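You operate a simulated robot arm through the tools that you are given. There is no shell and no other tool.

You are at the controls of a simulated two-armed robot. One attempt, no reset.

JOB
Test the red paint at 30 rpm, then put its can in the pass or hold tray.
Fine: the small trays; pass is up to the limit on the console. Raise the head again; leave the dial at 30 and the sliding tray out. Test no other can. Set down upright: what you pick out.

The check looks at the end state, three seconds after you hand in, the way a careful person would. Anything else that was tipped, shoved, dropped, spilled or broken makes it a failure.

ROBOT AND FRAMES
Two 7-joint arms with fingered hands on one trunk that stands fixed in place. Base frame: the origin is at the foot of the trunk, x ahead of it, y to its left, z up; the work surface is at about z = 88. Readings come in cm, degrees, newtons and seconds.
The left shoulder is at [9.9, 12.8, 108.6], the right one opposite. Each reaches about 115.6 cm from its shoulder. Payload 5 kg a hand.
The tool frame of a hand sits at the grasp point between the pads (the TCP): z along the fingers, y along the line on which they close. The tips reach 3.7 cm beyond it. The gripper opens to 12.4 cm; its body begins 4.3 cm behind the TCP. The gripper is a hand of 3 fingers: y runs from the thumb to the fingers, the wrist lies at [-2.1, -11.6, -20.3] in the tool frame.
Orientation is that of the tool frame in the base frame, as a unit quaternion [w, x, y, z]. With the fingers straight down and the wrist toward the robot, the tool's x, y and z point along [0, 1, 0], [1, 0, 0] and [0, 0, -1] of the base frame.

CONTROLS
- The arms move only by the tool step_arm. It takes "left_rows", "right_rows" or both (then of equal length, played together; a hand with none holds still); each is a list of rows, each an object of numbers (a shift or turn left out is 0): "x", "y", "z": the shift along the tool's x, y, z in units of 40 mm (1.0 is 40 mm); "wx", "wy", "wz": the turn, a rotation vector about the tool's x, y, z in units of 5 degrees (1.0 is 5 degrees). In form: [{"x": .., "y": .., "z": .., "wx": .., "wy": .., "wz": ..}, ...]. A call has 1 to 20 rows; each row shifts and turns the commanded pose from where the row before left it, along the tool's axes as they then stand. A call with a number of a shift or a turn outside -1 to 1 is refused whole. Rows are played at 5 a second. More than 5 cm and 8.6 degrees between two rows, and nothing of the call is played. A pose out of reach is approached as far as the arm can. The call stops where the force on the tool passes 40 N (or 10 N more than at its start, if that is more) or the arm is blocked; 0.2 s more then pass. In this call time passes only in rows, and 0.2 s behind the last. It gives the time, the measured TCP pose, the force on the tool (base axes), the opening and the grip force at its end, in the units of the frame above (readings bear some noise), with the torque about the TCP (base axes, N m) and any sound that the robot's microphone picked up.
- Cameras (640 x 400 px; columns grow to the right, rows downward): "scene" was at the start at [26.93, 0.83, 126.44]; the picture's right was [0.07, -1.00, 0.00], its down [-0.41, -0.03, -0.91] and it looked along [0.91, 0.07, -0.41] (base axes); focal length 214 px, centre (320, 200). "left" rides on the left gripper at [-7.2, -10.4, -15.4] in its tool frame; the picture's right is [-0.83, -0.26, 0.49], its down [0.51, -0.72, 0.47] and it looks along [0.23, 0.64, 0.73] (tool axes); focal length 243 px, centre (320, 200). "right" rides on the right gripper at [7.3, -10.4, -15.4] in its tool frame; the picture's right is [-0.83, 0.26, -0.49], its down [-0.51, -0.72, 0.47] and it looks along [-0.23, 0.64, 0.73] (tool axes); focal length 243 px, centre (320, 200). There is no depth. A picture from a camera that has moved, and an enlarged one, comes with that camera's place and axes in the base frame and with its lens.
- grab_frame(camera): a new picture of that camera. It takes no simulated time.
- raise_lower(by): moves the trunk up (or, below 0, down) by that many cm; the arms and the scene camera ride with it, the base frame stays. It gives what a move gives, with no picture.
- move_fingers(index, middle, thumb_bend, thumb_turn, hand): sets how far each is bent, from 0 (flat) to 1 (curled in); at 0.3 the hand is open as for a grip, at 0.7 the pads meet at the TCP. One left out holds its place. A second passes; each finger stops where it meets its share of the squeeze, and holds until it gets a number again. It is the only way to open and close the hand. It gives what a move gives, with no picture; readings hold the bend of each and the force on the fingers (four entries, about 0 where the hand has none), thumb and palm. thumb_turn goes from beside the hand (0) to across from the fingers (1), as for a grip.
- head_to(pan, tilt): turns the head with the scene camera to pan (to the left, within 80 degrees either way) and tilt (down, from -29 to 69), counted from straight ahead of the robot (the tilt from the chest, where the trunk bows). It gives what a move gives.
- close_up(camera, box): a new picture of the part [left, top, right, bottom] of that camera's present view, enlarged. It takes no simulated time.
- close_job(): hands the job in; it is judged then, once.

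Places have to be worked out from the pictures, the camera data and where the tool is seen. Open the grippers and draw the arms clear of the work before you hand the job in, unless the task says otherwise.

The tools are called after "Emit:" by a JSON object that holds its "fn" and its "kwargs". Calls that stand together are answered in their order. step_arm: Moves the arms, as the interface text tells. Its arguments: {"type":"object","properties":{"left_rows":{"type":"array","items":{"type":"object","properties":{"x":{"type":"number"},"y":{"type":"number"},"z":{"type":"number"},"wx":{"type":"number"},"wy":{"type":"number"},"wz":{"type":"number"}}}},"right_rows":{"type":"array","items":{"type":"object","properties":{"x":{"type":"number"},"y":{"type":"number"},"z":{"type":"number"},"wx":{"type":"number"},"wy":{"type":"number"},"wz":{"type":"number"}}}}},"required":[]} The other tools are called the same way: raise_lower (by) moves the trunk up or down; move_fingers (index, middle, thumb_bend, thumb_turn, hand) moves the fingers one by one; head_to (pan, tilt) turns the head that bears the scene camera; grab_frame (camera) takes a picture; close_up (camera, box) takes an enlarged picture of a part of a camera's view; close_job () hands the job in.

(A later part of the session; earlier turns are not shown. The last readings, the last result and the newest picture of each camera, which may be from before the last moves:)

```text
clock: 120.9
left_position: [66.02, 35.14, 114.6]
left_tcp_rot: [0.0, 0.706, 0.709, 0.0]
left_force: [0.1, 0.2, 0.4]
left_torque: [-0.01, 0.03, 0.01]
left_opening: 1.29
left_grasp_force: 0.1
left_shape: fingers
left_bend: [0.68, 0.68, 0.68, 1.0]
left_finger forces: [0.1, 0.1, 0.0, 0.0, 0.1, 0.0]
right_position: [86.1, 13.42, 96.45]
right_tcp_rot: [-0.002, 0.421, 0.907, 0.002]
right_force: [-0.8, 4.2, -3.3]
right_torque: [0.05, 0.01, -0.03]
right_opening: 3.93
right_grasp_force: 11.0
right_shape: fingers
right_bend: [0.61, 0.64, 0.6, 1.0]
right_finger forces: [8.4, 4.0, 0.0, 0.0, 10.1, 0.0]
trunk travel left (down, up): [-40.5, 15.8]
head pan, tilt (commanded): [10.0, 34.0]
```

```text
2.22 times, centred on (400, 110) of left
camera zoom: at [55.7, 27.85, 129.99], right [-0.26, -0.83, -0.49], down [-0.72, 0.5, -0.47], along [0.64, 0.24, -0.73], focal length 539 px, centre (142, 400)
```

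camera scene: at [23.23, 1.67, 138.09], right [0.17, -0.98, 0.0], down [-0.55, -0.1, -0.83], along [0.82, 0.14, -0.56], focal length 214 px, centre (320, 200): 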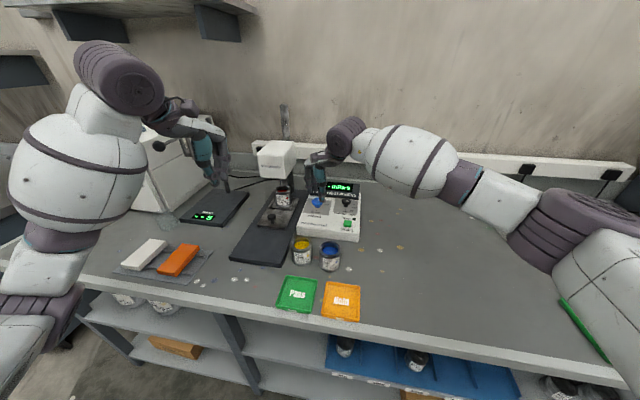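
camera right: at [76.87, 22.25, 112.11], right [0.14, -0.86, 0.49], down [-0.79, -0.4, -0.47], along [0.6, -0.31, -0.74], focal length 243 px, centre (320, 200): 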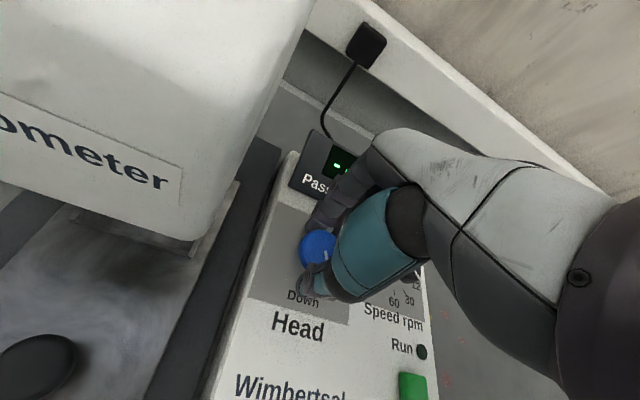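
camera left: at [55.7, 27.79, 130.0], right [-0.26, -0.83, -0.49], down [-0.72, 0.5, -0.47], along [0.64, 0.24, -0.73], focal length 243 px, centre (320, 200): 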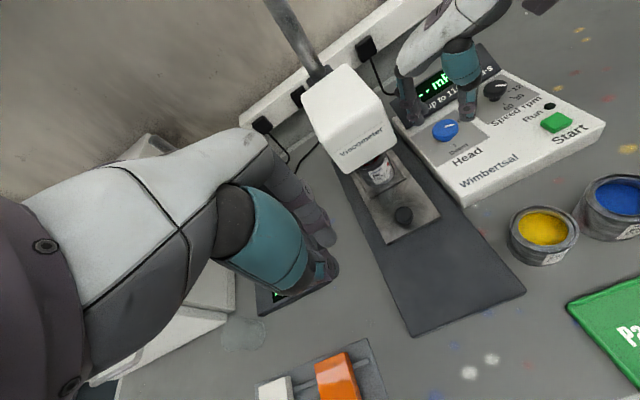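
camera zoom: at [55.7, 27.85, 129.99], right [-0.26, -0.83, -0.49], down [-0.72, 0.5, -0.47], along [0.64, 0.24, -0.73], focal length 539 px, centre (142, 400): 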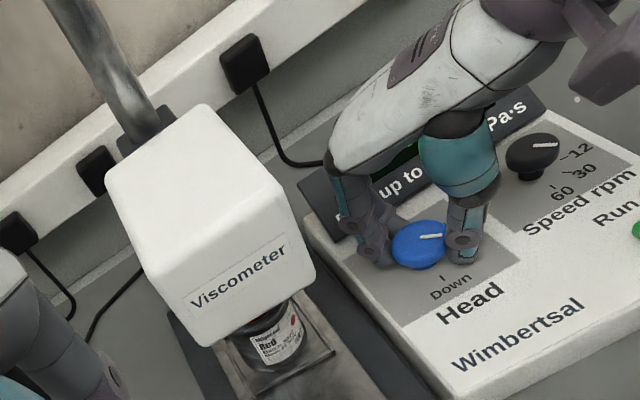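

The head rises with the knob. I release, lift, turn back to -13°, lower and regrasp.

Emit:
{"fn": "move_fingers", "kwargs": {"hand": "right", "index": 0.535, "middle": 0.535, "thumb_bend": 0.535}}

Emit:
{"fn": "step_arm", "kwargs": {"right_rows": [{"z": -0.5}, {"z": -0.5}, {"wz": 1}, {"wz": 1}, {"wz": 1}, {"wz": 1}, {"wz": 1}, {"wz": 1}, {"wz": 1}, {"wz": 1}, {"wz": 1}, {"wz": 1}]}}

Emit:
{"fn": "close_up", "kwargs": {"camera": "left", "box": [290, 20, 510, 200]}}

Emit:
{"fn": "close_up", "kwargs": {"camera": "right", "box": [180, 140, 400, 360]}}

```text
clock: 121.9
left_position: [65.92, 35.2, 114.57]
left_tcp_rot: [0.0, 0.705, 0.709, 0.001]
left_force: [0.1, 0.0, -0.3]
left_torque: [-0.01, 0.01, 0.01]
left_opening: 1.3
left_grasp_force: 0.0
left_shape: fingers
left_bend: [0.68, 0.68, 0.68, 1.0]
left_finger forces: [0.0, 0.1, 0.0, 0.0, 0.1, 0.0]
right_position: [86.04, 13.49, 96.45]
right_tcp_rot: [-0.002, 0.423, 0.906, 0.003]
right_force: [-0.5, -0.1, 0.6]
right_torque: [-0.02, -0.01, -0.02]
right_opening: 5.76
right_grasp_force: 0.0
right_shape: fingers
right_bend: [0.53, 0.53, 0.53, 1.0]
right_finger forces: [0.0, 0.0, 0.0, 0.1, 0.1, 0.0]
trunk travel left (down, up): [-40.5, 15.8]
head pan, tilt (commanded): [10.0, 34.0]
```

```text
clock: 124.5
left_position: [65.87, 35.17, 114.55]
left_tcp_rot: [0.0, 0.705, 0.709, 0.0]
left_force: [0.3, 0.5, -0.7]
left_torque: [-0.01, -0.02, 0.02]
left_opening: 1.28
left_grasp_force: 0.0
left_shape: fingers
left_bend: [0.68, 0.68, 0.68, 1.0]
left_finger forces: [0.0, 0.0, 0.1, 0.1, 0.0, 0.0]
right_position: [86.08, 13.49, 100.54]
right_tcp_rot: [-0.004, 0.766, 0.643, 0.002]
right_force: [0.0, 0.3, 0.4]
right_torque: [-0.03, 0.02, 0.0]
right_opening: 5.79
right_grasp_force: 0.0
right_shape: fingers
right_bend: [0.53, 0.53, 0.53, 1.0]
right_finger forces: [0.1, 0.0, 0.0, 0.0, 0.1, 0.0]
trunk travel left (down, up): [-40.5, 15.8]
head pan, tilt (commanded): [10.0, 34.0]
```

```text
2.22 times, centred on (400, 110) of left
camera zoom: at [55.66, 27.86, 130.01], right [-0.26, -0.83, -0.49], down [-0.72, 0.5, -0.47], along [0.64, 0.24, -0.73], focal length 539 px, centre (142, 400)
```

zoom: 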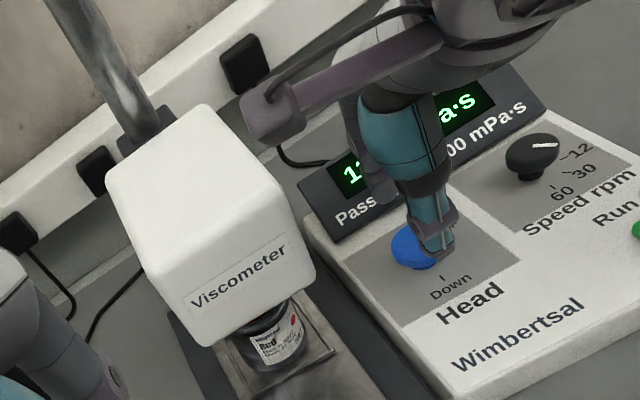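

```text
1.82 times, centred on (290, 250) of right
camera zoom: at [77.19, 22.4, 116.16], right [0.11, -0.87, 0.49], down [-0.8, -0.37, -0.47], along [0.59, -0.33, -0.73], focal length 441 px, centre (374, 109)
```

zoom: 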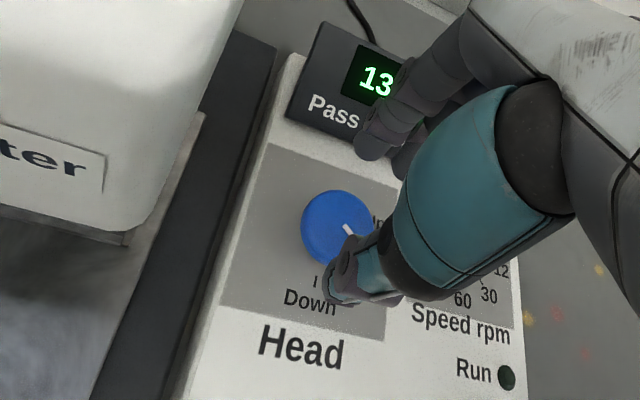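

Emit:
{"fn": "step_arm", "kwargs": {"right_rows": [{"z": 0.4}, {"z": 0.4}, {"z": 0.2}]}}

Emit:
{"fn": "move_fingers", "kwargs": {"hand": "right", "index": 0.67, "middle": 0.67, "thumb_bend": 0.67}}

Emit:
{"fn": "step_arm", "kwargs": {"right_rows": [{"wz": -1}, {"wz": -1}, {"wz": -1}, {"wz": -1}, {"wz": -1}, {"wz": -1}, {"wz": -1}, {"wz": -1}, {"wz": -1}, {"wz": -1}]}}

Emit:
{"fn": "close_up", "kwargs": {"camera": "left", "box": [290, 20, 510, 200]}}

Emit:
{"fn": "close_up", "kwargs": {"camera": "scene", "box": [240, 110, 380, 250]}}

```text
clock: 125.3
left_position: [66.05, 35.29, 114.78]
left_tcp_rot: [0.0, 0.705, 0.709, 0.001]
left_force: [-0.9, 0.2, -0.6]
left_torque: [0.01, 0.0, 0.01]
left_opening: 1.3
left_grasp_force: 0.0
left_shape: fingers
left_bend: [0.68, 0.68, 0.68, 1.0]
left_finger forces: [0.0, 0.0, 0.1, 0.0, 0.1, 0.1]
right_position: [86.08, 13.53, 96.5]
right_tcp_rot: [-0.004, 0.766, 0.643, 0.001]
right_force: [-0.1, -0.5, -0.1]
right_torque: [0.01, -0.01, 0.02]
right_opening: 5.75
right_grasp_force: 0.0
right_shape: fingers
right_bend: [0.53, 0.53, 0.53, 1.0]
right_finger forces: [0.0, 0.0, 0.1, 0.0, 0.0, 0.0]
trunk travel left (down, up): [-40.5, 15.8]
head pan, tilt (commanded): [10.0, 34.0]
```

```text
clock: 126.3
left_position: [65.99, 35.11, 114.77]
left_tcp_rot: [-0.002, 0.705, 0.709, 0.001]
left_force: [0.5, 0.5, 0.5]
left_torque: [0.02, -0.02, 0.01]
left_opening: 1.29
left_grasp_force: 0.0
left_shape: fingers
left_bend: [0.68, 0.68, 0.68, 1.0]
left_finger forces: [0.1, 0.1, 0.0, 0.0, 0.1, 0.0]
right_position: [86.02, 13.47, 96.48]
right_tcp_rot: [-0.004, 0.765, 0.644, 0.001]
right_force: [-0.3, -0.8, -3.4]
right_torque: [-0.01, 0.06, -0.01]
right_opening: 3.9
right_grasp_force: 11.3
right_shape: fingers
right_bend: [0.61, 0.64, 0.6, 1.0]
right_finger forces: [7.0, 4.1, 0.0, 0.0, 11.1, 0.1]
trunk travel left (down, up): [-40.5, 15.8]
head pan, tilt (commanded): [10.0, 34.0]
```

```text
clock: 128.5
left_position: [66.01, 35.14, 114.77]
left_tcp_rot: [0.0, 0.705, 0.709, 0.001]
left_force: [-0.2, 0.4, -0.3]
left_torque: [0.0, 0.0, -0.01]
left_opening: 1.3
left_grasp_force: 0.2
left_shape: fingers
left_bend: [0.68, 0.68, 0.68, 1.0]
left_finger forces: [0.0, 0.1, 0.0, 0.1, 0.0, 0.0]
right_position: [86.14, 13.48, 96.57]
right_tcp_rot: [-0.002, 0.422, 0.907, 0.003]
right_force: [-0.9, 3.0, -4.6]
right_torque: [0.01, 0.13, -0.03]
right_opening: 3.88
right_grasp_force: 11.9
right_shape: fingers
right_bend: [0.61, 0.64, 0.6, 1.0]
right_finger forces: [8.7, 4.1, 0.1, 0.1, 10.4, 0.0]
trunk travel left (down, up): [-40.5, 15.8]
head pan, tilt (commanded): [10.0, 34.0]
```

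```text
2.22 times, centred on (400, 110) of left
camera zoom: at [55.71, 27.85, 129.98], right [-0.26, -0.83, -0.49], down [-0.72, 0.5, -0.47], along [0.64, 0.24, -0.73], focal length 539 px, centre (142, 400)
```

zoom: 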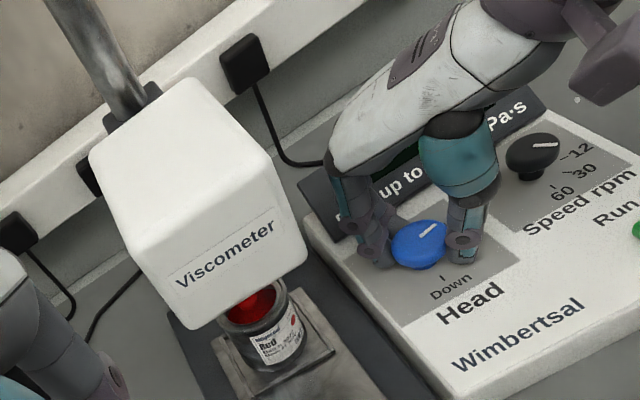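

```text
2.86 times, centred on (310, 180) of scene
camera zoom: at [23.23, 1.73, 138.09], right [0.17, -0.98, 0.0], down [-0.55, -0.1, -0.83], along [0.82, 0.14, -0.56], focal length 613 px, centre (349, 257)
```

zoom: 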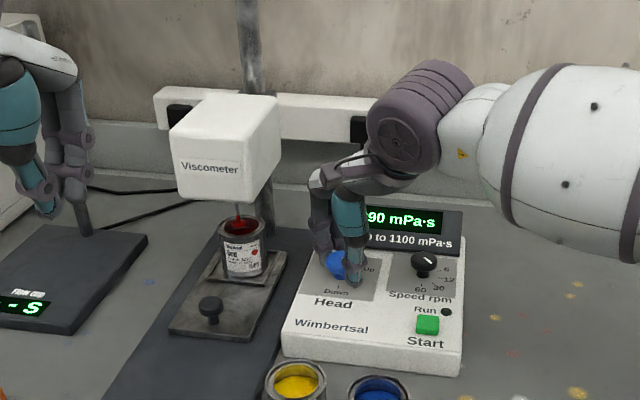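

The pointer is nearly back at Up, about 10° short, and the spindle is just coming out of the can. One more short regrasp finishes it.

Emit:
{"fn": "move_fingers", "kwargs": {"hand": "right", "index": 0.535, "middle": 0.535, "thumb_bend": 0.535}}

Emit:
{"fn": "step_arm", "kwargs": {"right_rows": [{"z": -0.5}, {"z": -0.5}, {"wz": 1}, {"wz": 1}, {"wz": 1}, {"wz": 1}, {"wz": 1}]}}

Emit:
{"fn": "close_up", "kwargs": {"camera": "right", "box": [180, 140, 400, 360]}}

Emit:
{"fn": "close_up", "kwargs": {"camera": "left", "box": [340, 20, 560, 200]}}

Emit:
{"fn": "close_up", "kwargs": {"camera": "scene", "box": [300, 190, 360, 240]}}

```text
clock: 129.5
left_position: [66.03, 35.17, 114.7]
left_tcp_rot: [0.0, 0.705, 0.709, 0.001]
left_force: [0.1, 0.1, 0.2]
left_torque: [0.01, 0.02, -0.03]
left_opening: 1.3
left_grasp_force: 0.0
left_shape: fingers
left_bend: [0.68, 0.68, 0.68, 1.0]
left_finger forces: [0.0, 0.0, 0.0, 0.0, 0.0, 0.0]
right_position: [86.22, 13.47, 96.51]
right_tcp_rot: [-0.003, 0.423, 0.906, 0.004]
right_force: [-0.4, -0.7, 0.8]
right_torque: [-0.02, 0.01, 0.0]
right_opening: 5.78
right_grasp_force: 0.1
right_shape: fingers
right_bend: [0.53, 0.53, 0.53, 1.0]
right_finger forces: [0.0, 0.1, 0.0, 0.0, 0.1, 0.0]
trunk travel left (down, up): [-40.5, 15.8]
head pan, tilt (commanded): [10.0, 34.0]
```

```text
clock: 131.1
left_position: [65.92, 35.15, 114.64]
left_tcp_rot: [0.0, 0.706, 0.709, 0.001]
left_force: [0.2, -0.2, 0.5]
left_torque: [-0.05, 0.0, -0.01]
left_opening: 1.3
left_grasp_force: 0.0
left_shape: fingers
left_bend: [0.68, 0.68, 0.68, 1.0]
left_finger forces: [0.1, 0.0, 0.0, 0.1, 0.0, 0.0]
right_position: [86.13, 13.44, 100.52]
right_tcp_rot: [-0.003, 0.609, 0.793, 0.002]
right_force: [0.8, -0.5, -0.1]
right_torque: [0.02, -0.01, 0.0]
right_opening: 5.79
right_grasp_force: 0.1
right_shape: fingers
right_bend: [0.53, 0.53, 0.53, 1.0]
right_finger forces: [0.0, 0.1, 0.0, 0.1, 0.1, 0.0]
trunk travel left (down, up): [-40.5, 15.8]
head pan, tilt (commanded): [10.0, 34.0]
```

```text
1.82 times, centred on (290, 250) of right
camera zoom: at [74.25, 17.74, 116.12], right [0.47, -0.74, 0.49], down [-0.57, -0.67, -0.48], along [0.68, -0.05, -0.73], focal length 441 px, centre (374, 109)
```

zoom: 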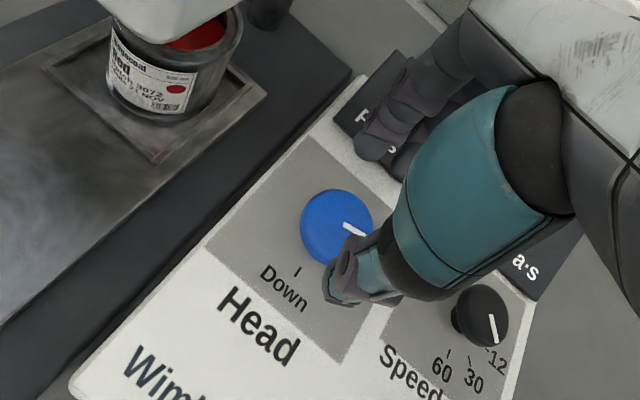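

```text
2.22 times, centred on (450, 110) of left
camera zoom: at [55.65, 27.84, 130.01], right [-0.26, -0.83, -0.49], down [-0.72, 0.5, -0.47], along [0.64, 0.24, -0.73], focal length 539 px, centre (31, 400)
```

zoom: 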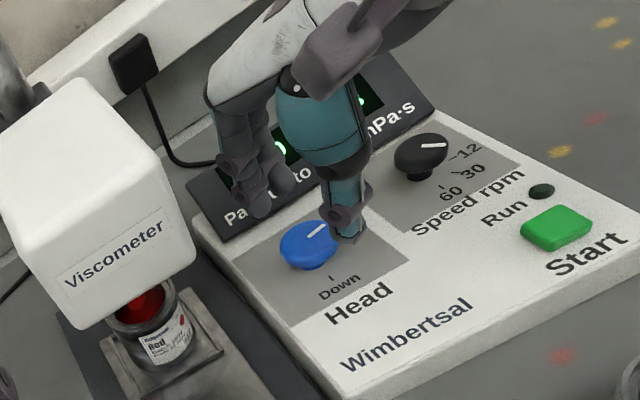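

```text
8.00 times, centred on (330, 215) of scene
camera zoom: at [23.17, 1.71, 138.11], right [0.17, -0.98, 0.0], down [-0.55, -0.1, -0.83], along [0.82, 0.14, -0.56], focal length 1716 px, centre (240, 80)
```

zoom: 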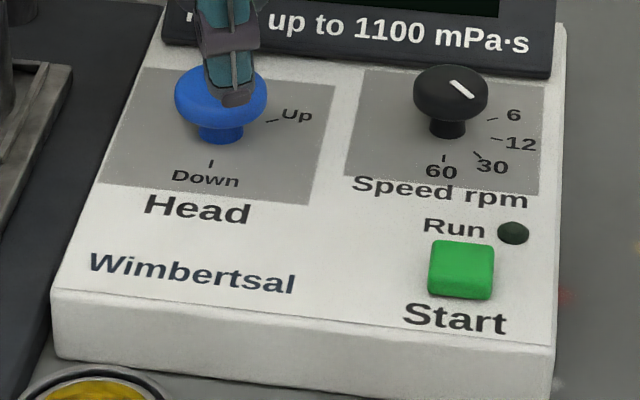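

About 15° remain. I lower, grip and turn counter-clockwise 16°.

Emit:
{"fn": "step_arm", "kwargs": {"right_rows": [{"z": 0.4}, {"z": 0.4}, {"z": 0.2}]}}

Emit:
{"fn": "move_fingers", "kwargs": {"hand": "right", "index": 0.67, "middle": 0.67, "thumb_bend": 0.67}}

Emit:
{"fn": "step_arm", "kwargs": {"right_rows": [{"wz": -0.8}, {"wz": -0.8}, {"wz": -0.8}, {"wz": -0.8}]}}

Emit:
{"fn": "close_up", "kwargs": {"camera": "left", "box": [340, 20, 560, 200]}}

```text
clock: 131.9
left_position: [66.07, 35.3, 114.69]
left_tcp_rot: [0.0, 0.706, 0.708, 0.001]
left_force: [0.1, 0.3, -0.3]
left_torque: [-0.02, -0.03, 0.01]
left_opening: 1.31
left_grasp_force: 0.0
left_shape: fingers
left_bend: [0.68, 0.68, 0.68, 1.0]
left_finger forces: [0.1, 0.0, 0.0, 0.1, 0.0, 0.0]
right_position: [86.13, 13.45, 96.61]
right_tcp_rot: [-0.002, 0.608, 0.794, 0.003]
right_force: [0.2, -0.6, 0.3]
right_torque: [-0.02, -0.04, 0.03]
right_opening: 5.75
right_grasp_force: 0.0
right_shape: fingers
right_bend: [0.53, 0.53, 0.53, 1.0]
right_finger forces: [0.1, 0.0, 0.0, 0.0, 0.0, 0.1]
trunk travel left (down, up): [-40.5, 15.8]
head pan, tilt (commanded): [10.0, 34.0]
```

```text
clock: 132.9
left_position: [65.97, 35.17, 114.53]
left_tcp_rot: [0.0, 0.705, 0.71, 0.0]
left_force: [-0.3, 0.1, 0.3]
left_torque: [-0.01, 0.03, 0.02]
left_opening: 1.29
left_grasp_force: 0.0
left_shape: fingers
left_bend: [0.68, 0.68, 0.68, 1.0]
left_finger forces: [0.0, 0.0, 0.1, 0.0, 0.0, 0.0]
right_position: [86.28, 13.57, 96.5]
right_tcp_rot: [-0.004, 0.608, 0.794, 0.002]
right_force: [0.1, 0.3, -2.3]
right_torque: [0.0, 0.05, 0.06]
right_opening: 3.97
right_grasp_force: 11.8
right_shape: fingers
right_bend: [0.61, 0.64, 0.6, 1.0]
right_finger forces: [7.0, 3.9, 0.0, 0.0, 11.2, 0.1]
trunk travel left (down, up): [-40.5, 15.8]
head pan, tilt (commanded): [10.0, 34.0]
```

```text
clock: 133.9
left_position: [66.11, 35.2, 114.77]
left_tcp_rot: [0.0, 0.705, 0.709, 0.0]
left_force: [-0.7, -0.1, 0.5]
left_torque: [0.01, -0.01, -0.03]
left_opening: 1.29
left_grasp_force: 0.1
left_shape: fingers
left_bend: [0.68, 0.68, 0.68, 1.0]
left_finger forces: [0.0, 0.1, 0.0, 0.0, 0.1, 0.0]
right_position: [86.23, 13.52, 96.5]
right_tcp_rot: [-0.003, 0.491, 0.871, 0.002]
right_force: [-0.4, 1.1, -2.8]
right_torque: [0.0, 0.04, -0.02]
right_opening: 3.94
right_grasp_force: 11.4
right_shape: fingers
right_bend: [0.6, 0.64, 0.6, 1.0]
right_finger forces: [7.7, 4.0, 0.1, 0.0, 10.6, 0.0]
trunk travel left (down, up): [-40.5, 15.8]
head pan, tilt (commanded): [10.0, 34.0]
```

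```text
2.22 times, centred on (450, 110) of left
camera zoom: at [55.71, 27.82, 129.99], right [-0.26, -0.83, -0.49], down [-0.72, 0.5, -0.47], along [0.64, 0.24, -0.73], focal length 539 px, centre (31, 400)
```

zoom: 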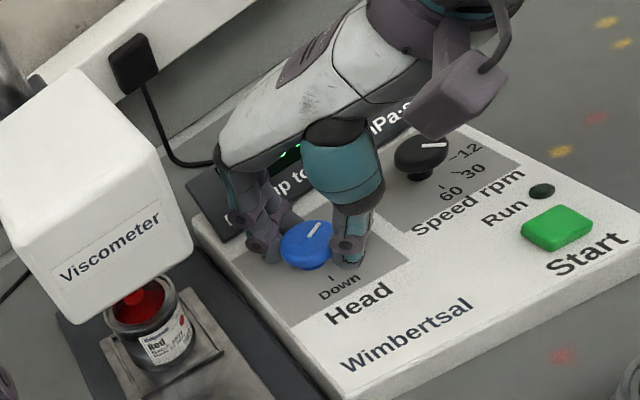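

The pointer is back at Up and the head matches its original height. I release, lift and back the right hand off to its observation place on the right.

Emit:
{"fn": "move_fingers", "kwargs": {"hand": "right", "index": 0.535, "middle": 0.535, "thumb_bend": 0.535}}

Emit:
{"fn": "step_arm", "kwargs": {"right_rows": [{"z": -0.5}, {"z": -0.8}, {"z": -0.9}, {"z": -0.9}, {"z": -0.8}, {"x": -0.5, "y": -0.7, "z": -0.3}, {"x": -0.5, "y": -0.7, "z": -0.3}, {"x": -0.5, "y": -0.7, "z": -0.3}, {"x": -0.5, "y": -0.7, "z": -0.3}, {"x": -0.5, "y": -0.7, "z": -0.3}, {"x": -0.5, "y": -0.7, "z": -0.3}, {"x": -0.5, "y": -0.7, "z": -0.3}]}}

Emit:
{"fn": "close_up", "kwargs": {"camera": "scene", "box": [240, 110, 380, 250]}}

Emit:
{"fn": "grab_frame", "kwargs": {"camera": "right"}}

Emit:
{"fn": "close_up", "kwargs": {"camera": "left", "box": [290, 20, 570, 220]}}

```text
clock: 134.9
left_position: [65.98, 35.15, 114.68]
left_tcp_rot: [-0.001, 0.705, 0.709, 0.002]
left_force: [-0.9, -0.1, -0.2]
left_torque: [-0.02, 0.0, 0.04]
left_opening: 1.31
left_grasp_force: 0.1
left_shape: fingers
left_bend: [0.68, 0.68, 0.68, 1.0]
left_finger forces: [0.0, 0.0, 0.1, 0.0, 0.0, 0.0]
right_position: [86.04, 13.44, 96.5]
right_tcp_rot: [-0.003, 0.492, 0.871, 0.002]
right_force: [0.3, 0.0, 1.0]
right_torque: [0.0, 0.02, 0.0]
right_opening: 5.77
right_grasp_force: 0.1
right_shape: fingers
right_bend: [0.53, 0.53, 0.53, 1.0]
right_finger forces: [0.0, 0.0, 0.1, 0.0, 0.0, 0.0]
trunk travel left (down, up): [-40.5, 15.8]
head pan, tilt (commanded): [10.0, 34.0]
```

```text
clock: 137.5
left_position: [65.96, 34.99, 114.94]
left_tcp_rot: [0.0, 0.705, 0.709, 0.002]
left_force: [0.1, 0.2, 0.2]
left_torque: [0.02, -0.01, 0.0]
left_opening: 1.29
left_grasp_force: 0.2
left_shape: fingers
left_bend: [0.68, 0.68, 0.68, 1.0]
left_finger forces: [0.0, 0.1, 0.1, 0.0, 0.0, 0.0]
right_position: [76.44, -8.86, 120.36]
right_tcp_rot: [-0.002, 0.491, 0.871, 0.004]
right_force: [-0.4, -0.6, 0.4]
right_torque: [0.06, -0.03, 0.02]
right_opening: 5.79
right_grasp_force: 0.0
right_shape: fingers
right_bend: [0.53, 0.53, 0.53, 1.0]
right_finger forces: [0.1, 0.0, 0.0, 0.0, 0.0, 0.0]
trunk travel left (down, up): [-40.5, 15.8]
head pan, tilt (commanded): [10.0, 34.0]
```

```text
2.86 times, centred on (310, 180) of scene
camera zoom: at [23.08, 1.53, 138.12], right [0.17, -0.98, 0.0], down [-0.55, -0.1, -0.83], along [0.82, 0.15, -0.56], focal length 613 px, centre (349, 257)
```

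zoom: 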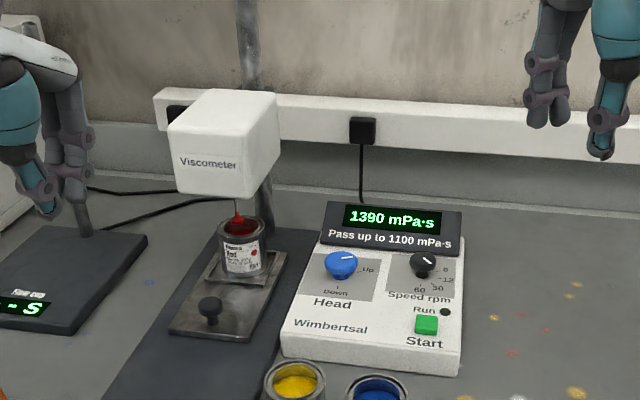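

```text
taken
camera right: at [63.88, -8.16, 135.94], right [0.65, -0.58, 0.49], down [-0.36, -0.8, -0.48], along [0.67, 0.14, -0.73], focal length 243 px, centre (320, 200)
```

right: 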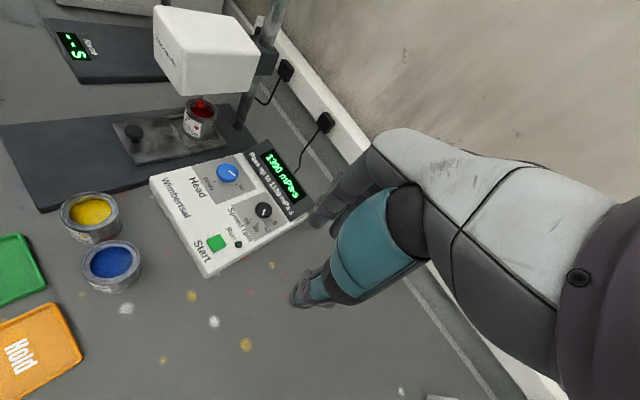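

```text
2.00 times, centred on (430, 120) of left
camera zoom: at [55.56, 27.67, 130.09], right [-0.26, -0.83, -0.49], down [-0.72, 0.5, -0.47], along [0.64, 0.24, -0.73], focal length 485 px, centre (100, 360)
```

zoom: 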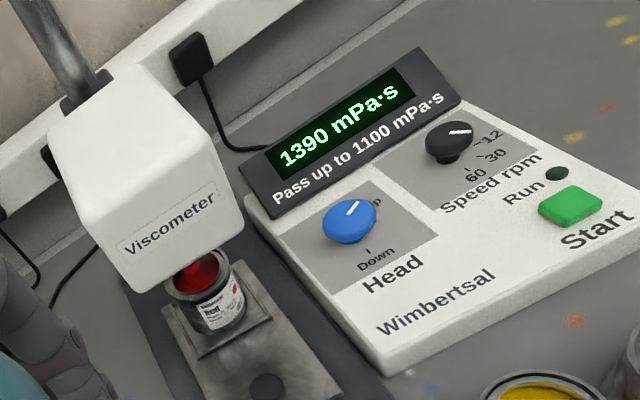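

Emit:
{"fn": "close_up", "kwargs": {"camera": "scene", "box": [275, 140, 315, 180]}}

Emit:
{"fn": "close_up", "kwargs": {"camera": "scene", "box": [300, 190, 360, 240]}}

Emit:
{"fn": "close_up", "kwargs": {"camera": "right", "box": [110, 0, 270, 160]}}

Emit:
{"fn": "close_up", "kwargs": {"camera": "right", "box": [190, 140, 290, 240]}}

```text
10.00 times, centred on (295, 160) of scene
camera zoom: at [23.08, 1.53, 138.12], right [0.17, -0.98, 0.0], down [-0.55, -0.1, -0.83], along [0.82, 0.15, -0.56], focal length 2145 px, centre (570, 600)
```

zoom: 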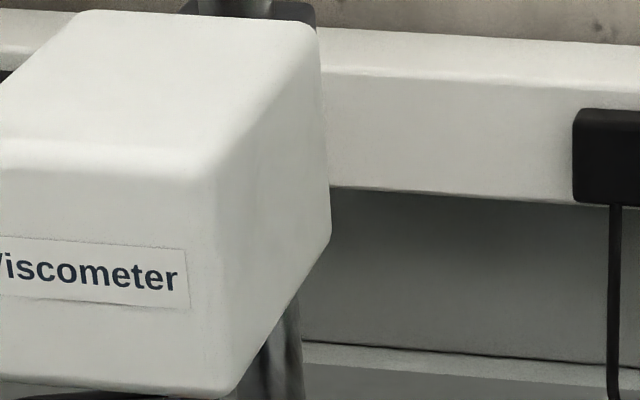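

```text
8.00 times, centred on (330, 215) of scene
camera zoom: at [23.08, 1.53, 138.12], right [0.17, -0.98, 0.0], down [-0.55, -0.1, -0.83], along [0.82, 0.15, -0.56], focal length 1716 px, centre (240, 80)
```

zoom: 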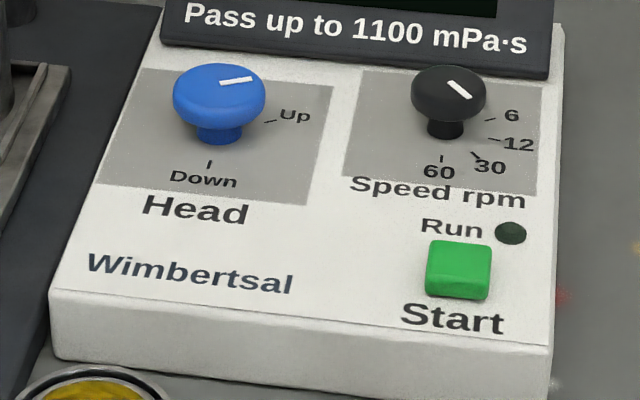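

```text
2.50 times, centred on (190, 80) of right
camera zoom: at [63.88, -8.16, 135.94], right [0.65, -0.58, 0.49], down [-0.36, -0.8, -0.48], along [0.67, 0.14, -0.73], focal length 606 px, centre (645, 500)
```

zoom: 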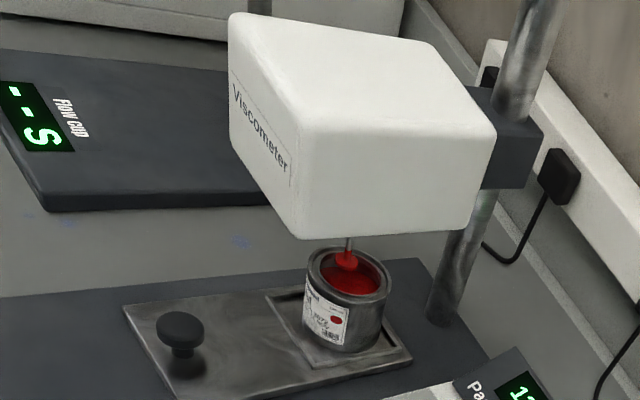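

```text
4.00 times, centred on (240, 190) of right
camera zoom: at [63.88, -8.16, 135.94], right [0.65, -0.58, 0.49], down [-0.36, -0.8, -0.48], along [0.67, 0.14, -0.73], focal length 970 px, centre (640, 240)
```

zoom: 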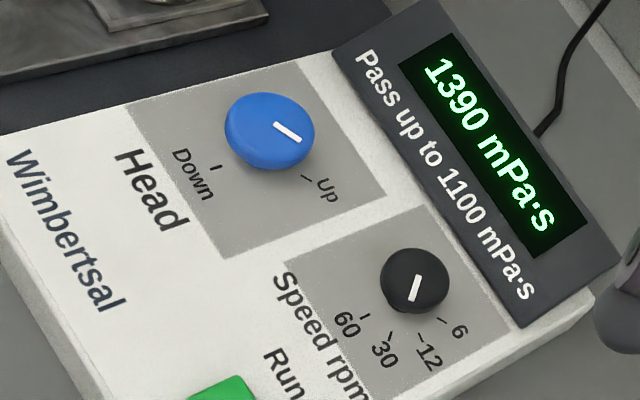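

The pointer looks about 6–15° short of the Up tick and the head sits some 0.25 cm lower than before. To be certain it is fully up, I go back to the knob and turn a little further.

Emit:
{"fn": "step_arm", "kwargs": {"right_rows": [{"x": 0.5, "y": 0.7, "z": 0.3}, {"x": 0.5, "y": 0.7, "z": 0.3}, {"x": 0.5, "y": 0.7, "z": 0.3}, {"x": 0.5, "y": 0.7, "z": 0.3}, {"x": 0.5, "y": 0.7, "z": 0.3}, {"x": 0.5, "y": 0.7, "z": 0.3}, {"x": 0.5, "y": 0.7, "z": 0.3}, {"wz": 1}, {"wz": 1}, {"z": 0.8}, {"z": 0.8}, {"z": 0.6}]}}

Emit:
{"fn": "close_up", "kwargs": {"camera": "right", "box": [180, 140, 400, 360]}}

Emit:
{"fn": "close_up", "kwargs": {"camera": "left", "box": [340, 20, 560, 200]}}

```text
clock: 140.1
left_position: [66.07, 35.09, 114.67]
left_tcp_rot: [-0.001, 0.705, 0.709, 0.001]
left_force: [-0.5, 0.1, 0.3]
left_torque: [-0.02, 0.01, 0.02]
left_opening: 1.31
left_grasp_force: 0.1
left_shape: fingers
left_bend: [0.68, 0.68, 0.68, 1.0]
left_finger forces: [0.1, 0.0, 0.0, 0.1, 0.0, 0.0]
right_position: [86.05, 13.53, 103.29]
right_tcp_rot: [-0.002, 0.566, 0.824, 0.003]
right_force: [0.6, 0.0, -0.4]
right_torque: [-0.02, 0.0, 0.0]
right_opening: 5.79
right_grasp_force: 0.1
right_shape: fingers
right_bend: [0.53, 0.53, 0.53, 1.0]
right_finger forces: [0.0, 0.0, 0.0, 0.0, 0.1, 0.0]
trunk travel left (down, up): [-40.5, 15.8]
head pan, tilt (commanded): [10.0, 34.0]
```

```text
1.82 times, centred on (290, 250) of right
camera zoom: at [73.86, 16.43, 118.82], right [0.54, -0.68, 0.49], down [-0.49, -0.73, -0.48], along [0.68, 0.02, -0.73], focal length 441 px, centre (374, 109)
```

zoom: 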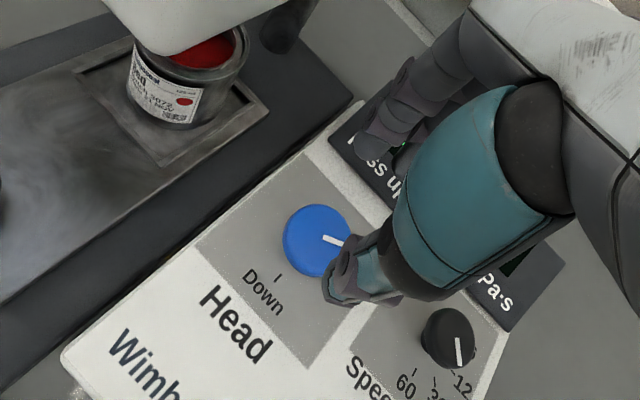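

```text
2.22 times, centred on (450, 110) of left
camera zoom: at [55.72, 27.84, 129.98], right [-0.26, -0.83, -0.49], down [-0.72, 0.5, -0.47], along [0.64, 0.24, -0.73], focal length 539 px, centre (31, 400)
```

zoom: 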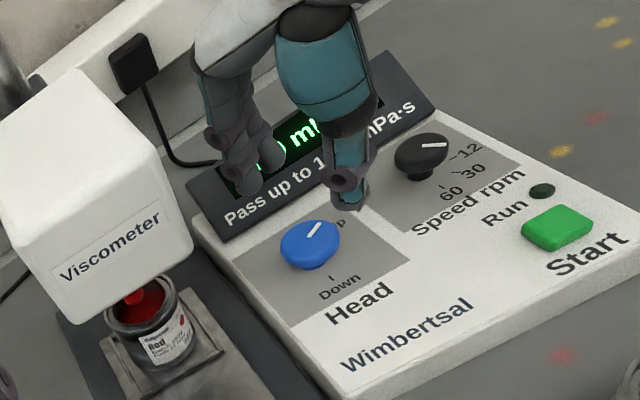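

Emit:
{"fn": "step_arm", "kwargs": {"right_rows": [{"z": 0.6}, {"z": 0.6}, {"z": 0.5}]}}

Emit:
{"fn": "move_fingers", "kwargs": {"hand": "right", "index": 0.67, "middle": 0.67, "thumb_bend": 0.67}}

Emit:
{"fn": "step_arm", "kwargs": {"right_rows": [{"wz": -0.7}, {"wz": -0.7}, {"wz": -0.6}]}}

Emit:
{"fn": "close_up", "kwargs": {"camera": "left", "box": [340, 20, 560, 200]}}

```text
clock: 140.9
left_position: [65.98, 35.19, 114.68]
left_tcp_rot: [0.0, 0.705, 0.709, 0.001]
left_force: [-0.2, 0.6, -0.4]
left_torque: [0.01, -0.03, 0.0]
left_opening: 1.29
left_grasp_force: 0.1
left_shape: fingers
left_bend: [0.68, 0.68, 0.68, 1.0]
left_finger forces: [0.0, 0.0, 0.0, 0.0, 0.0, 0.0]
right_position: [85.92, 13.49, 96.59]
right_tcp_rot: [-0.003, 0.566, 0.824, 0.002]
right_force: [-0.3, 0.5, 0.9]
right_torque: [0.0, 0.01, -0.02]
right_opening: 5.76
right_grasp_force: 0.1
right_shape: fingers
right_bend: [0.53, 0.53, 0.53, 1.0]
right_finger forces: [0.1, 0.0, 0.0, 0.1, 0.1, 0.0]
trunk travel left (down, up): [-40.5, 15.8]
head pan, tilt (commanded): [10.0, 34.0]
```

```text
clock: 141.9
left_position: [66.02, 35.28, 114.59]
left_tcp_rot: [0.0, 0.706, 0.709, 0.0]
left_force: [0.1, 0.1, -0.3]
left_torque: [-0.05, 0.02, 0.0]
left_opening: 1.3
left_grasp_force: 0.1
left_shape: fingers
left_bend: [0.68, 0.68, 0.68, 1.0]
left_finger forces: [0.0, 0.0, 0.0, 0.0, 0.1, 0.0]
right_position: [85.96, 13.46, 96.58]
right_tcp_rot: [-0.003, 0.566, 0.824, 0.002]
right_force: [2.5, 0.3, -2.9]
right_torque: [0.0, 0.0, -0.04]
right_opening: 3.93
right_grasp_force: 11.4
right_shape: fingers
right_bend: [0.6, 0.64, 0.6, 1.0]
right_finger forces: [8.1, 4.3, 0.0, 0.0, 10.4, 0.0]
trunk travel left (down, up): [-40.5, 15.8]
head pan, tilt (commanded): [10.0, 34.0]
```

```text
clock: 142.7
left_position: [66.02, 35.22, 114.64]
left_tcp_rot: [0.0, 0.706, 0.709, 0.002]
left_force: [-0.3, 0.2, 0.8]
left_torque: [-0.02, 0.0, -0.01]
left_opening: 1.32
left_grasp_force: 0.2
left_shape: fingers
left_bend: [0.68, 0.68, 0.68, 1.0]
left_finger forces: [0.0, 0.0, 0.0, 0.1, 0.0, 0.0]
right_position: [86.16, 13.39, 96.41]
right_tcp_rot: [-0.003, 0.493, 0.87, 0.003]
right_force: [1.3, -2.2, -3.5]
right_torque: [-0.15, 0.09, -0.28]
right_opening: 3.96
right_grasp_force: 12.6
right_shape: fingers
right_bend: [0.6, 0.65, 0.6, 1.0]
right_finger forces: [8.5, 5.5, 0.0, 0.0, 11.2, 0.0]
trunk travel left (down, up): [-40.5, 15.8]
head pan, tilt (commanded): [10.0, 34.0]
```

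```text
2.22 times, centred on (450, 110) of left
camera zoom: at [55.74, 27.77, 129.98], right [-0.26, -0.83, -0.49], down [-0.72, 0.5, -0.47], along [0.64, 0.24, -0.73], focal length 539 px, centre (31, 400)
```

zoom: 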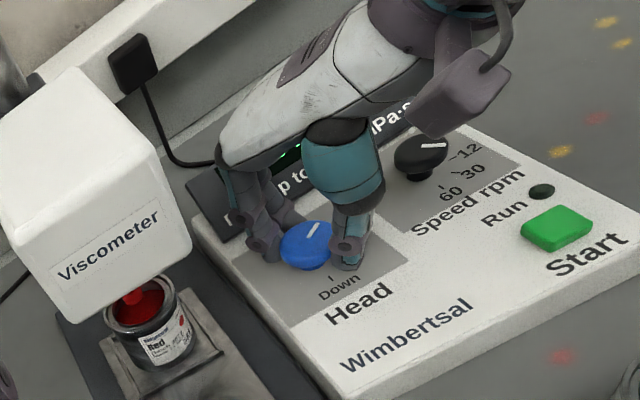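

A counter-torque of -0.28 N·m has built up and the head is at its original height, so the knob is at its Up stop. I release, lift and retract the right hand again.

Emit:
{"fn": "move_fingers", "kwargs": {"hand": "right", "index": 0.535, "middle": 0.535, "thumb_bend": 0.535}}

Emit:
{"fn": "step_arm", "kwargs": {"right_rows": [{"z": -0.5}, {"z": -0.8}, {"z": -0.9}, {"z": -0.9}, {"z": -0.8}, {"x": -0.5, "y": -0.7, "z": -0.4}, {"x": -0.5, "y": -0.7, "z": -0.4}, {"x": -0.5, "y": -0.7, "z": -0.4}, {"x": -0.5, "y": -0.7, "z": -0.4}, {"x": -0.5, "y": -0.7, "z": -0.4}, {"x": -0.5, "y": -0.7, "z": -0.4}, {"x": -0.5, "y": -0.7, "z": -0.4}, {"x": -0.5, "y": -0.7, "z": -0.4}, {"x": -0.5, "y": -0.7, "z": -0.4}, {"x": -0.5, "y": -0.7, "z": -0.4}, {"x": -0.5, "y": -0.7, "z": -0.4}]}}

Emit:
{"fn": "grab_frame", "kwargs": {"camera": "right"}}

Emit:
{"fn": "close_up", "kwargs": {"camera": "left", "box": [290, 20, 570, 220]}}

```text
clock: 143.7
left_position: [66.1, 35.04, 114.61]
left_tcp_rot: [0.0, 0.706, 0.708, 0.002]
left_force: [-0.5, 0.7, -0.4]
left_torque: [-0.01, 0.01, 0.02]
left_opening: 1.3
left_grasp_force: 0.0
left_shape: fingers
left_bend: [0.68, 0.68, 0.68, 1.0]
left_finger forces: [0.0, 0.0, 0.0, 0.0, 0.1, 0.1]
right_position: [86.09, 13.45, 96.49]
right_tcp_rot: [-0.003, 0.493, 0.87, 0.002]
right_force: [-0.7, 0.3, 0.9]
right_torque: [0.0, 0.01, 0.01]
right_opening: 5.77
right_grasp_force: 0.0
right_shape: fingers
right_bend: [0.53, 0.53, 0.53, 1.0]
right_finger forces: [0.0, 0.0, 0.1, 0.0, 0.1, 0.1]
trunk travel left (down, up): [-40.5, 15.8]
head pan, tilt (commanded): [10.0, 34.0]
```

```text
clock: 147.1
left_position: [65.86, 35.07, 114.86]
left_tcp_rot: [0.001, 0.705, 0.71, 0.001]
left_force: [-0.3, -0.6, 0.0]
left_torque: [0.0, -0.04, 0.02]
left_opening: 1.3
left_grasp_force: 0.2
left_shape: fingers
left_bend: [0.68, 0.68, 0.68, 1.0]
left_finger forces: [0.1, 0.1, 0.0, 0.0, 0.0, 0.0]
right_position: [70.88, -21.55, 129.59]
right_tcp_rot: [-0.003, 0.492, 0.87, 0.003]
right_force: [-0.4, -0.3, -0.7]
right_torque: [0.02, -0.03, -0.04]
right_opening: 5.79
right_grasp_force: 0.0
right_shape: fingers
right_bend: [0.53, 0.53, 0.53, 1.0]
right_finger forces: [0.0, 0.1, 0.0, 0.0, 0.0, 0.1]
trunk travel left (down, up): [-40.5, 15.8]
head pan, tilt (commanded): [10.0, 34.0]
```

```text
taken
camera right: at [58.35, -20.8, 145.11], right [0.65, -0.58, 0.49], down [-0.36, -0.8, -0.48], along [0.67, 0.14, -0.73], focal length 243 px, centre (320, 200)
```

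right: 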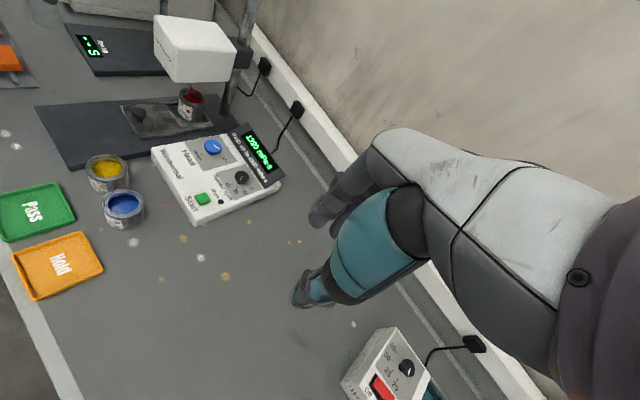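

```text
2.00 times, centred on (430, 120) of left
camera zoom: at [55.54, 27.7, 130.1], right [-0.26, -0.83, -0.49], down [-0.72, 0.5, -0.47], along [0.64, 0.24, -0.73], focal length 485 px, centre (100, 360)
```

zoom: 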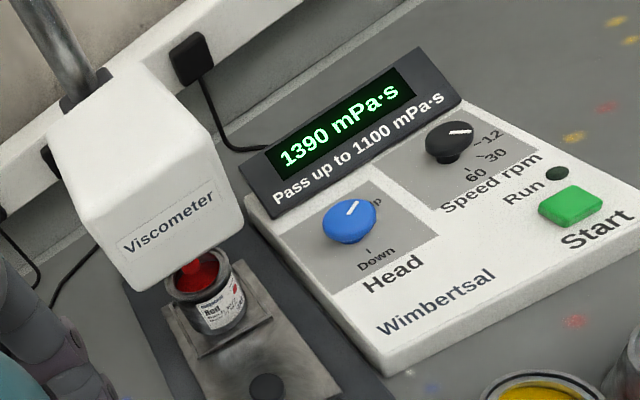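

The head is up. Now the left hand retrieves the tray along the path it left by: open to 5.5 cm, go behind the knob, then forward over it.

Emit:
{"fn": "move_fingers", "kwargs": {"hand": "left", "index": 0.54, "middle": 0.54, "thumb_bend": 0.54}}

Emit:
{"fn": "step_arm", "kwargs": {"left_rows": [{"x": -0.5}, {"x": -0.6}, {"x": -0.6}, {"x": -0.28}, {"z": 0.7}, {"z": 0.9}, {"z": 0.9}, {"z": 0.8}, {"z": 0.6}]}}

Emit:
{"fn": "close_up", "kwargs": {"camera": "right", "box": [70, 0, 270, 170]}}

Emit:
{"fn": "close_up", "kwargs": {"camera": "left", "box": [220, 40, 460, 260]}}

Emit:
{"fn": "grab_frame", "kwargs": {"camera": "scene"}}

```text
clock: 148.1
left_position: [65.91, 35.19, 114.65]
left_tcp_rot: [0.0, 0.705, 0.709, 0.001]
left_force: [1.1, -0.5, 0.7]
left_torque: [-0.02, 0.03, -0.02]
left_opening: 5.46
left_grasp_force: 0.0
left_shape: fingers
left_bend: [0.54, 0.54, 0.54, 1.0]
left_finger forces: [0.0, 0.0, 0.1, 0.1, 0.0, 0.0]
right_position: [71.08, -21.48, 129.58]
right_tcp_rot: [-0.002, 0.493, 0.87, 0.003]
right_force: [-0.4, 0.1, 0.0]
right_torque: [0.0, -0.02, 0.02]
right_opening: 5.78
right_grasp_force: 0.0
right_shape: fingers
right_bend: [0.53, 0.53, 0.53, 1.0]
right_finger forces: [0.0, 0.0, 0.0, 0.0, 0.0, 0.1]
trunk travel left (down, up): [-40.5, 15.8]
head pan, tilt (commanded): [10.0, 34.0]
```

```text
clock: 150.1
left_position: [66.05, 27.16, 99.09]
left_tcp_rot: [0.001, 0.705, 0.71, 0.0]
left_force: [0.4, 0.5, -0.5]
left_torque: [0.02, -0.01, 0.02]
left_opening: 5.45
left_grasp_force: 0.1
left_shape: fingers
left_bend: [0.54, 0.54, 0.54, 1.0]
left_finger forces: [0.1, 0.0, 0.1, 0.0, 0.0, 0.0]
right_position: [71.16, -21.36, 129.5]
right_tcp_rot: [-0.002, 0.493, 0.87, 0.002]
right_force: [1.3, 0.2, -0.2]
right_torque: [-0.02, 0.01, 0.02]
right_opening: 5.81
right_grasp_force: 0.0
right_shape: fingers
right_bend: [0.53, 0.53, 0.53, 1.0]
right_finger forces: [0.1, 0.0, 0.0, 0.0, 0.0, 0.0]
trunk travel left (down, up): [-40.5, 15.8]
head pan, tilt (commanded): [10.0, 34.0]
```

```text
2.35 times, centred on (170, 85) of right
camera zoom: at [58.5, -20.62, 145.06], right [0.65, -0.58, 0.49], down [-0.36, -0.8, -0.48], along [0.67, 0.14, -0.73], focal length 571 px, centre (673, 471)
```

zoom: 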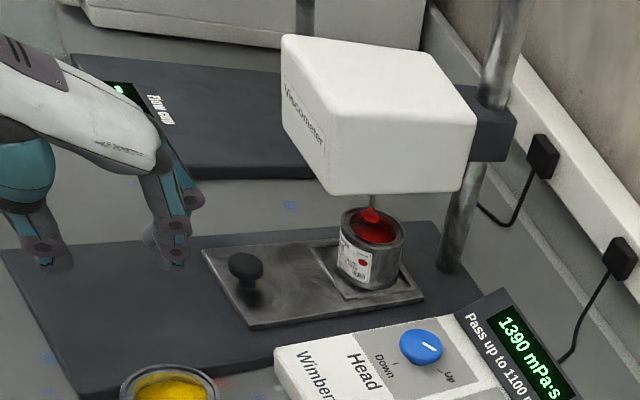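

```text
1.82 times, centred on (340, 150) of left
camera zoom: at [55.8, 19.9, 114.38], right [-0.26, -0.83, -0.49], down [-0.72, 0.5, -0.47], along [0.64, 0.24, -0.73], focal length 441 px, centre (284, 291)
```

zoom: 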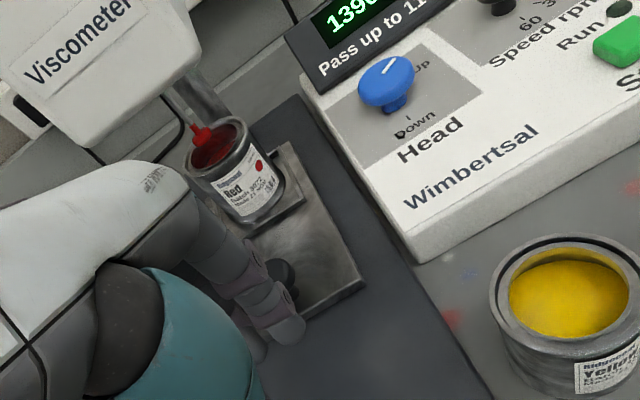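

```text
taken
camera scene: at [23.19, 1.69, 138.1], right [0.17, -0.98, 0.0], down [-0.55, -0.1, -0.83], along [0.82, 0.14, -0.56], focal length 214 px, centre (320, 200)
```

scene: 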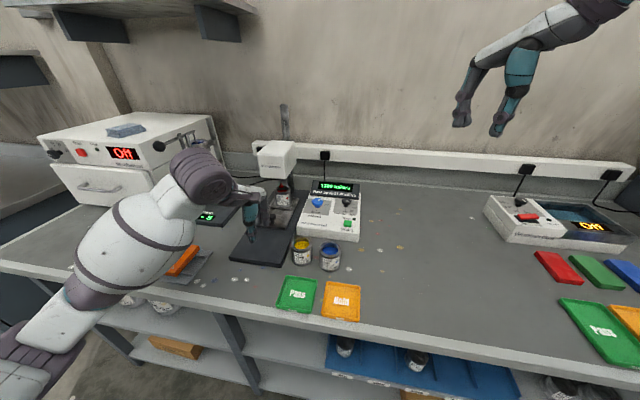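

The spindle (with paint on it) clears the rim. I move forward over the knob at z ≈ 99.1, as before, then lower.

Emit:
{"fn": "step_arm", "kwargs": {"left_rows": [{"y": 0.5}, {"y": 0.6}, {"y": 0.6}, {"y": 0.48}, {"z": 0.3}, {"z": 0.3}, {"z": 0.2}]}}

Emit:
{"fn": "close_up", "kwargs": {"camera": "right", "box": [90, 0, 250, 150]}}

Emit:
{"fn": "close_up", "kwargs": {"camera": "scene", "box": [220, 140, 360, 270]}}

```text
clock: 151.7
left_position: [74.91, 27.29, 95.81]
left_tcp_rot: [0.0, 0.705, 0.709, 0.001]
left_force: [0.8, 0.4, -0.9]
left_torque: [-0.04, 0.04, 0.02]
left_opening: 5.47
left_grasp_force: 0.0
left_shape: fingers
left_bend: [0.54, 0.54, 0.54, 1.0]
left_finger forces: [0.0, 0.1, 0.0, 0.1, 0.0, 0.0]
right_position: [71.19, -21.4, 129.38]
right_tcp_rot: [-0.003, 0.492, 0.87, 0.003]
right_force: [1.7, -0.8, -0.3]
right_torque: [0.0, -0.01, 0.03]
right_opening: 5.81
right_grasp_force: 0.0
right_shape: fingers
right_bend: [0.53, 0.53, 0.53, 1.0]
right_finger forces: [0.0, 0.0, 0.1, 0.0, 0.0, 0.0]
trunk travel left (down, up): [-40.5, 15.8]
head pan, tilt (commanded): [10.0, 34.0]
```

```text
2.67 times, centred on (170, 75) of right
camera zoom: at [58.51, -20.63, 145.06], right [0.65, -0.58, 0.49], down [-0.36, -0.8, -0.48], along [0.67, 0.14, -0.73], focal length 647 px, centre (720, 533)
```

zoom: 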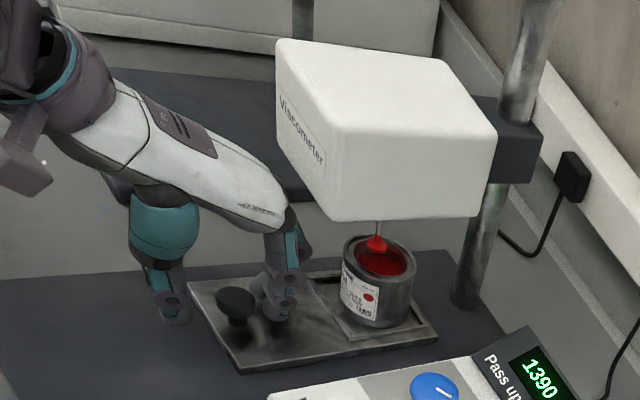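

```text
3.08 times, centred on (290, 205) of scene
camera zoom: at [23.19, 1.68, 138.1], right [0.17, -0.98, 0.0], down [-0.55, -0.1, -0.83], along [0.82, 0.14, -0.56], focal length 660 px, centre (412, 185)
```

zoom: 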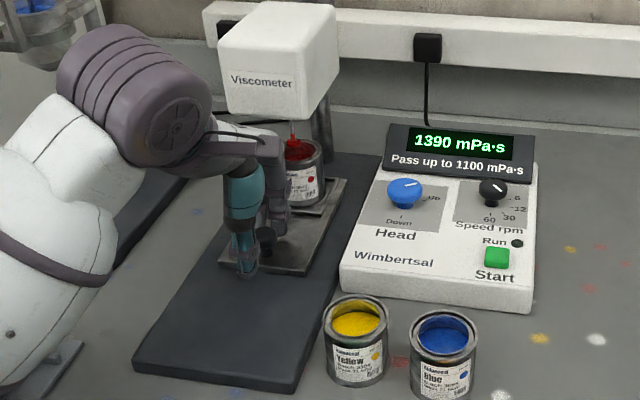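

The fingers straddle the knob. I grip it, then pull the tray out slowly.

Emit:
{"fn": "move_fingers", "kwargs": {"hand": "left", "index": 0.68, "middle": 0.68, "thumb_bend": 0.68}}

Emit:
{"fn": "step_arm", "kwargs": {"left_rows": [{"y": -0.06}, {"y": -0.1}, {"y": -0.15}, {"y": -0.15}, {"y": -0.15}, {"y": -0.1}]}}

Emit:
{"fn": "close_up", "kwargs": {"camera": "right", "box": [90, 0, 250, 150]}}

```text
clock: 152.7
left_position: [74.78, 27.41, 95.75]
left_tcp_rot: [-0.001, 0.705, 0.709, 0.0]
left_force: [-1.8, -1.2, -4.2]
left_torque: [0.04, 0.16, 0.02]
left_opening: 2.77
left_grasp_force: 6.5
left_shape: fingers
left_bend: [0.63, 0.67, 0.65, 1.0]
left_finger forces: [6.5, 1.0, 0.0, 0.0, 6.0, 0.0]
right_position: [71.11, -21.41, 129.6]
right_tcp_rot: [-0.002, 0.492, 0.871, 0.004]
right_force: [0.2, -1.5, -0.4]
right_torque: [0.0, -0.01, 0.03]
right_opening: 5.8
right_grasp_force: 0.1
right_shape: fingers
right_bend: [0.53, 0.53, 0.53, 1.0]
right_finger forces: [0.1, 0.0, 0.0, 0.0, 0.0, 0.0]
trunk travel left (down, up): [-40.5, 15.8]
head pan, tilt (commanded): [10.0, 34.0]
```

```text
clock: 154.1
left_position: [72.01, 27.17, 95.86]
left_tcp_rot: [-0.001, 0.705, 0.709, 0.0]
left_force: [1.0, 0.7, -6.3]
left_torque: [0.03, 0.1, 0.02]
left_opening: 2.81
left_grasp_force: 7.4
left_shape: fingers
left_bend: [0.63, 0.67, 0.65, 1.0]
left_finger forces: [7.0, 1.5, 0.1, 0.1, 5.3, 0.1]
right_position: [71.22, -21.32, 129.42]
right_tcp_rot: [-0.002, 0.492, 0.87, 0.003]
right_force: [-0.5, 0.0, -1.1]
right_torque: [0.0, 0.05, -0.03]
right_opening: 5.8
right_grasp_force: 0.1
right_shape: fingers
right_bend: [0.53, 0.53, 0.53, 1.0]
right_finger forces: [0.0, 0.1, 0.0, 0.0, 0.0, 0.0]
trunk travel left (down, up): [-40.5, 15.8]
head pan, tilt (commanded): [10.0, 34.0]
```

```text
2.67 times, centred on (170, 75) of right
camera zoom: at [58.57, -20.6, 145.03], right [0.65, -0.58, 0.49], down [-0.36, -0.8, -0.48], along [0.67, 0.14, -0.73], focal length 647 px, centre (720, 533)
```

zoom: 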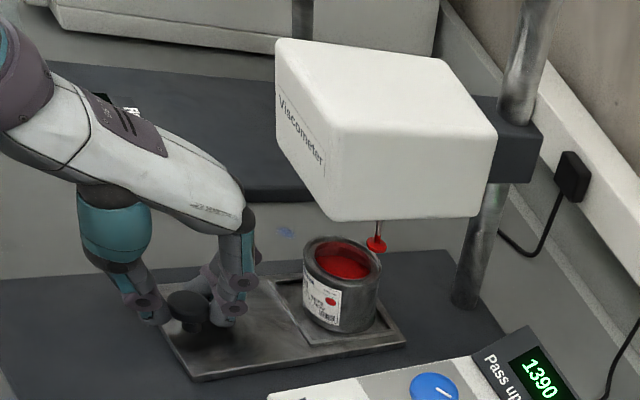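

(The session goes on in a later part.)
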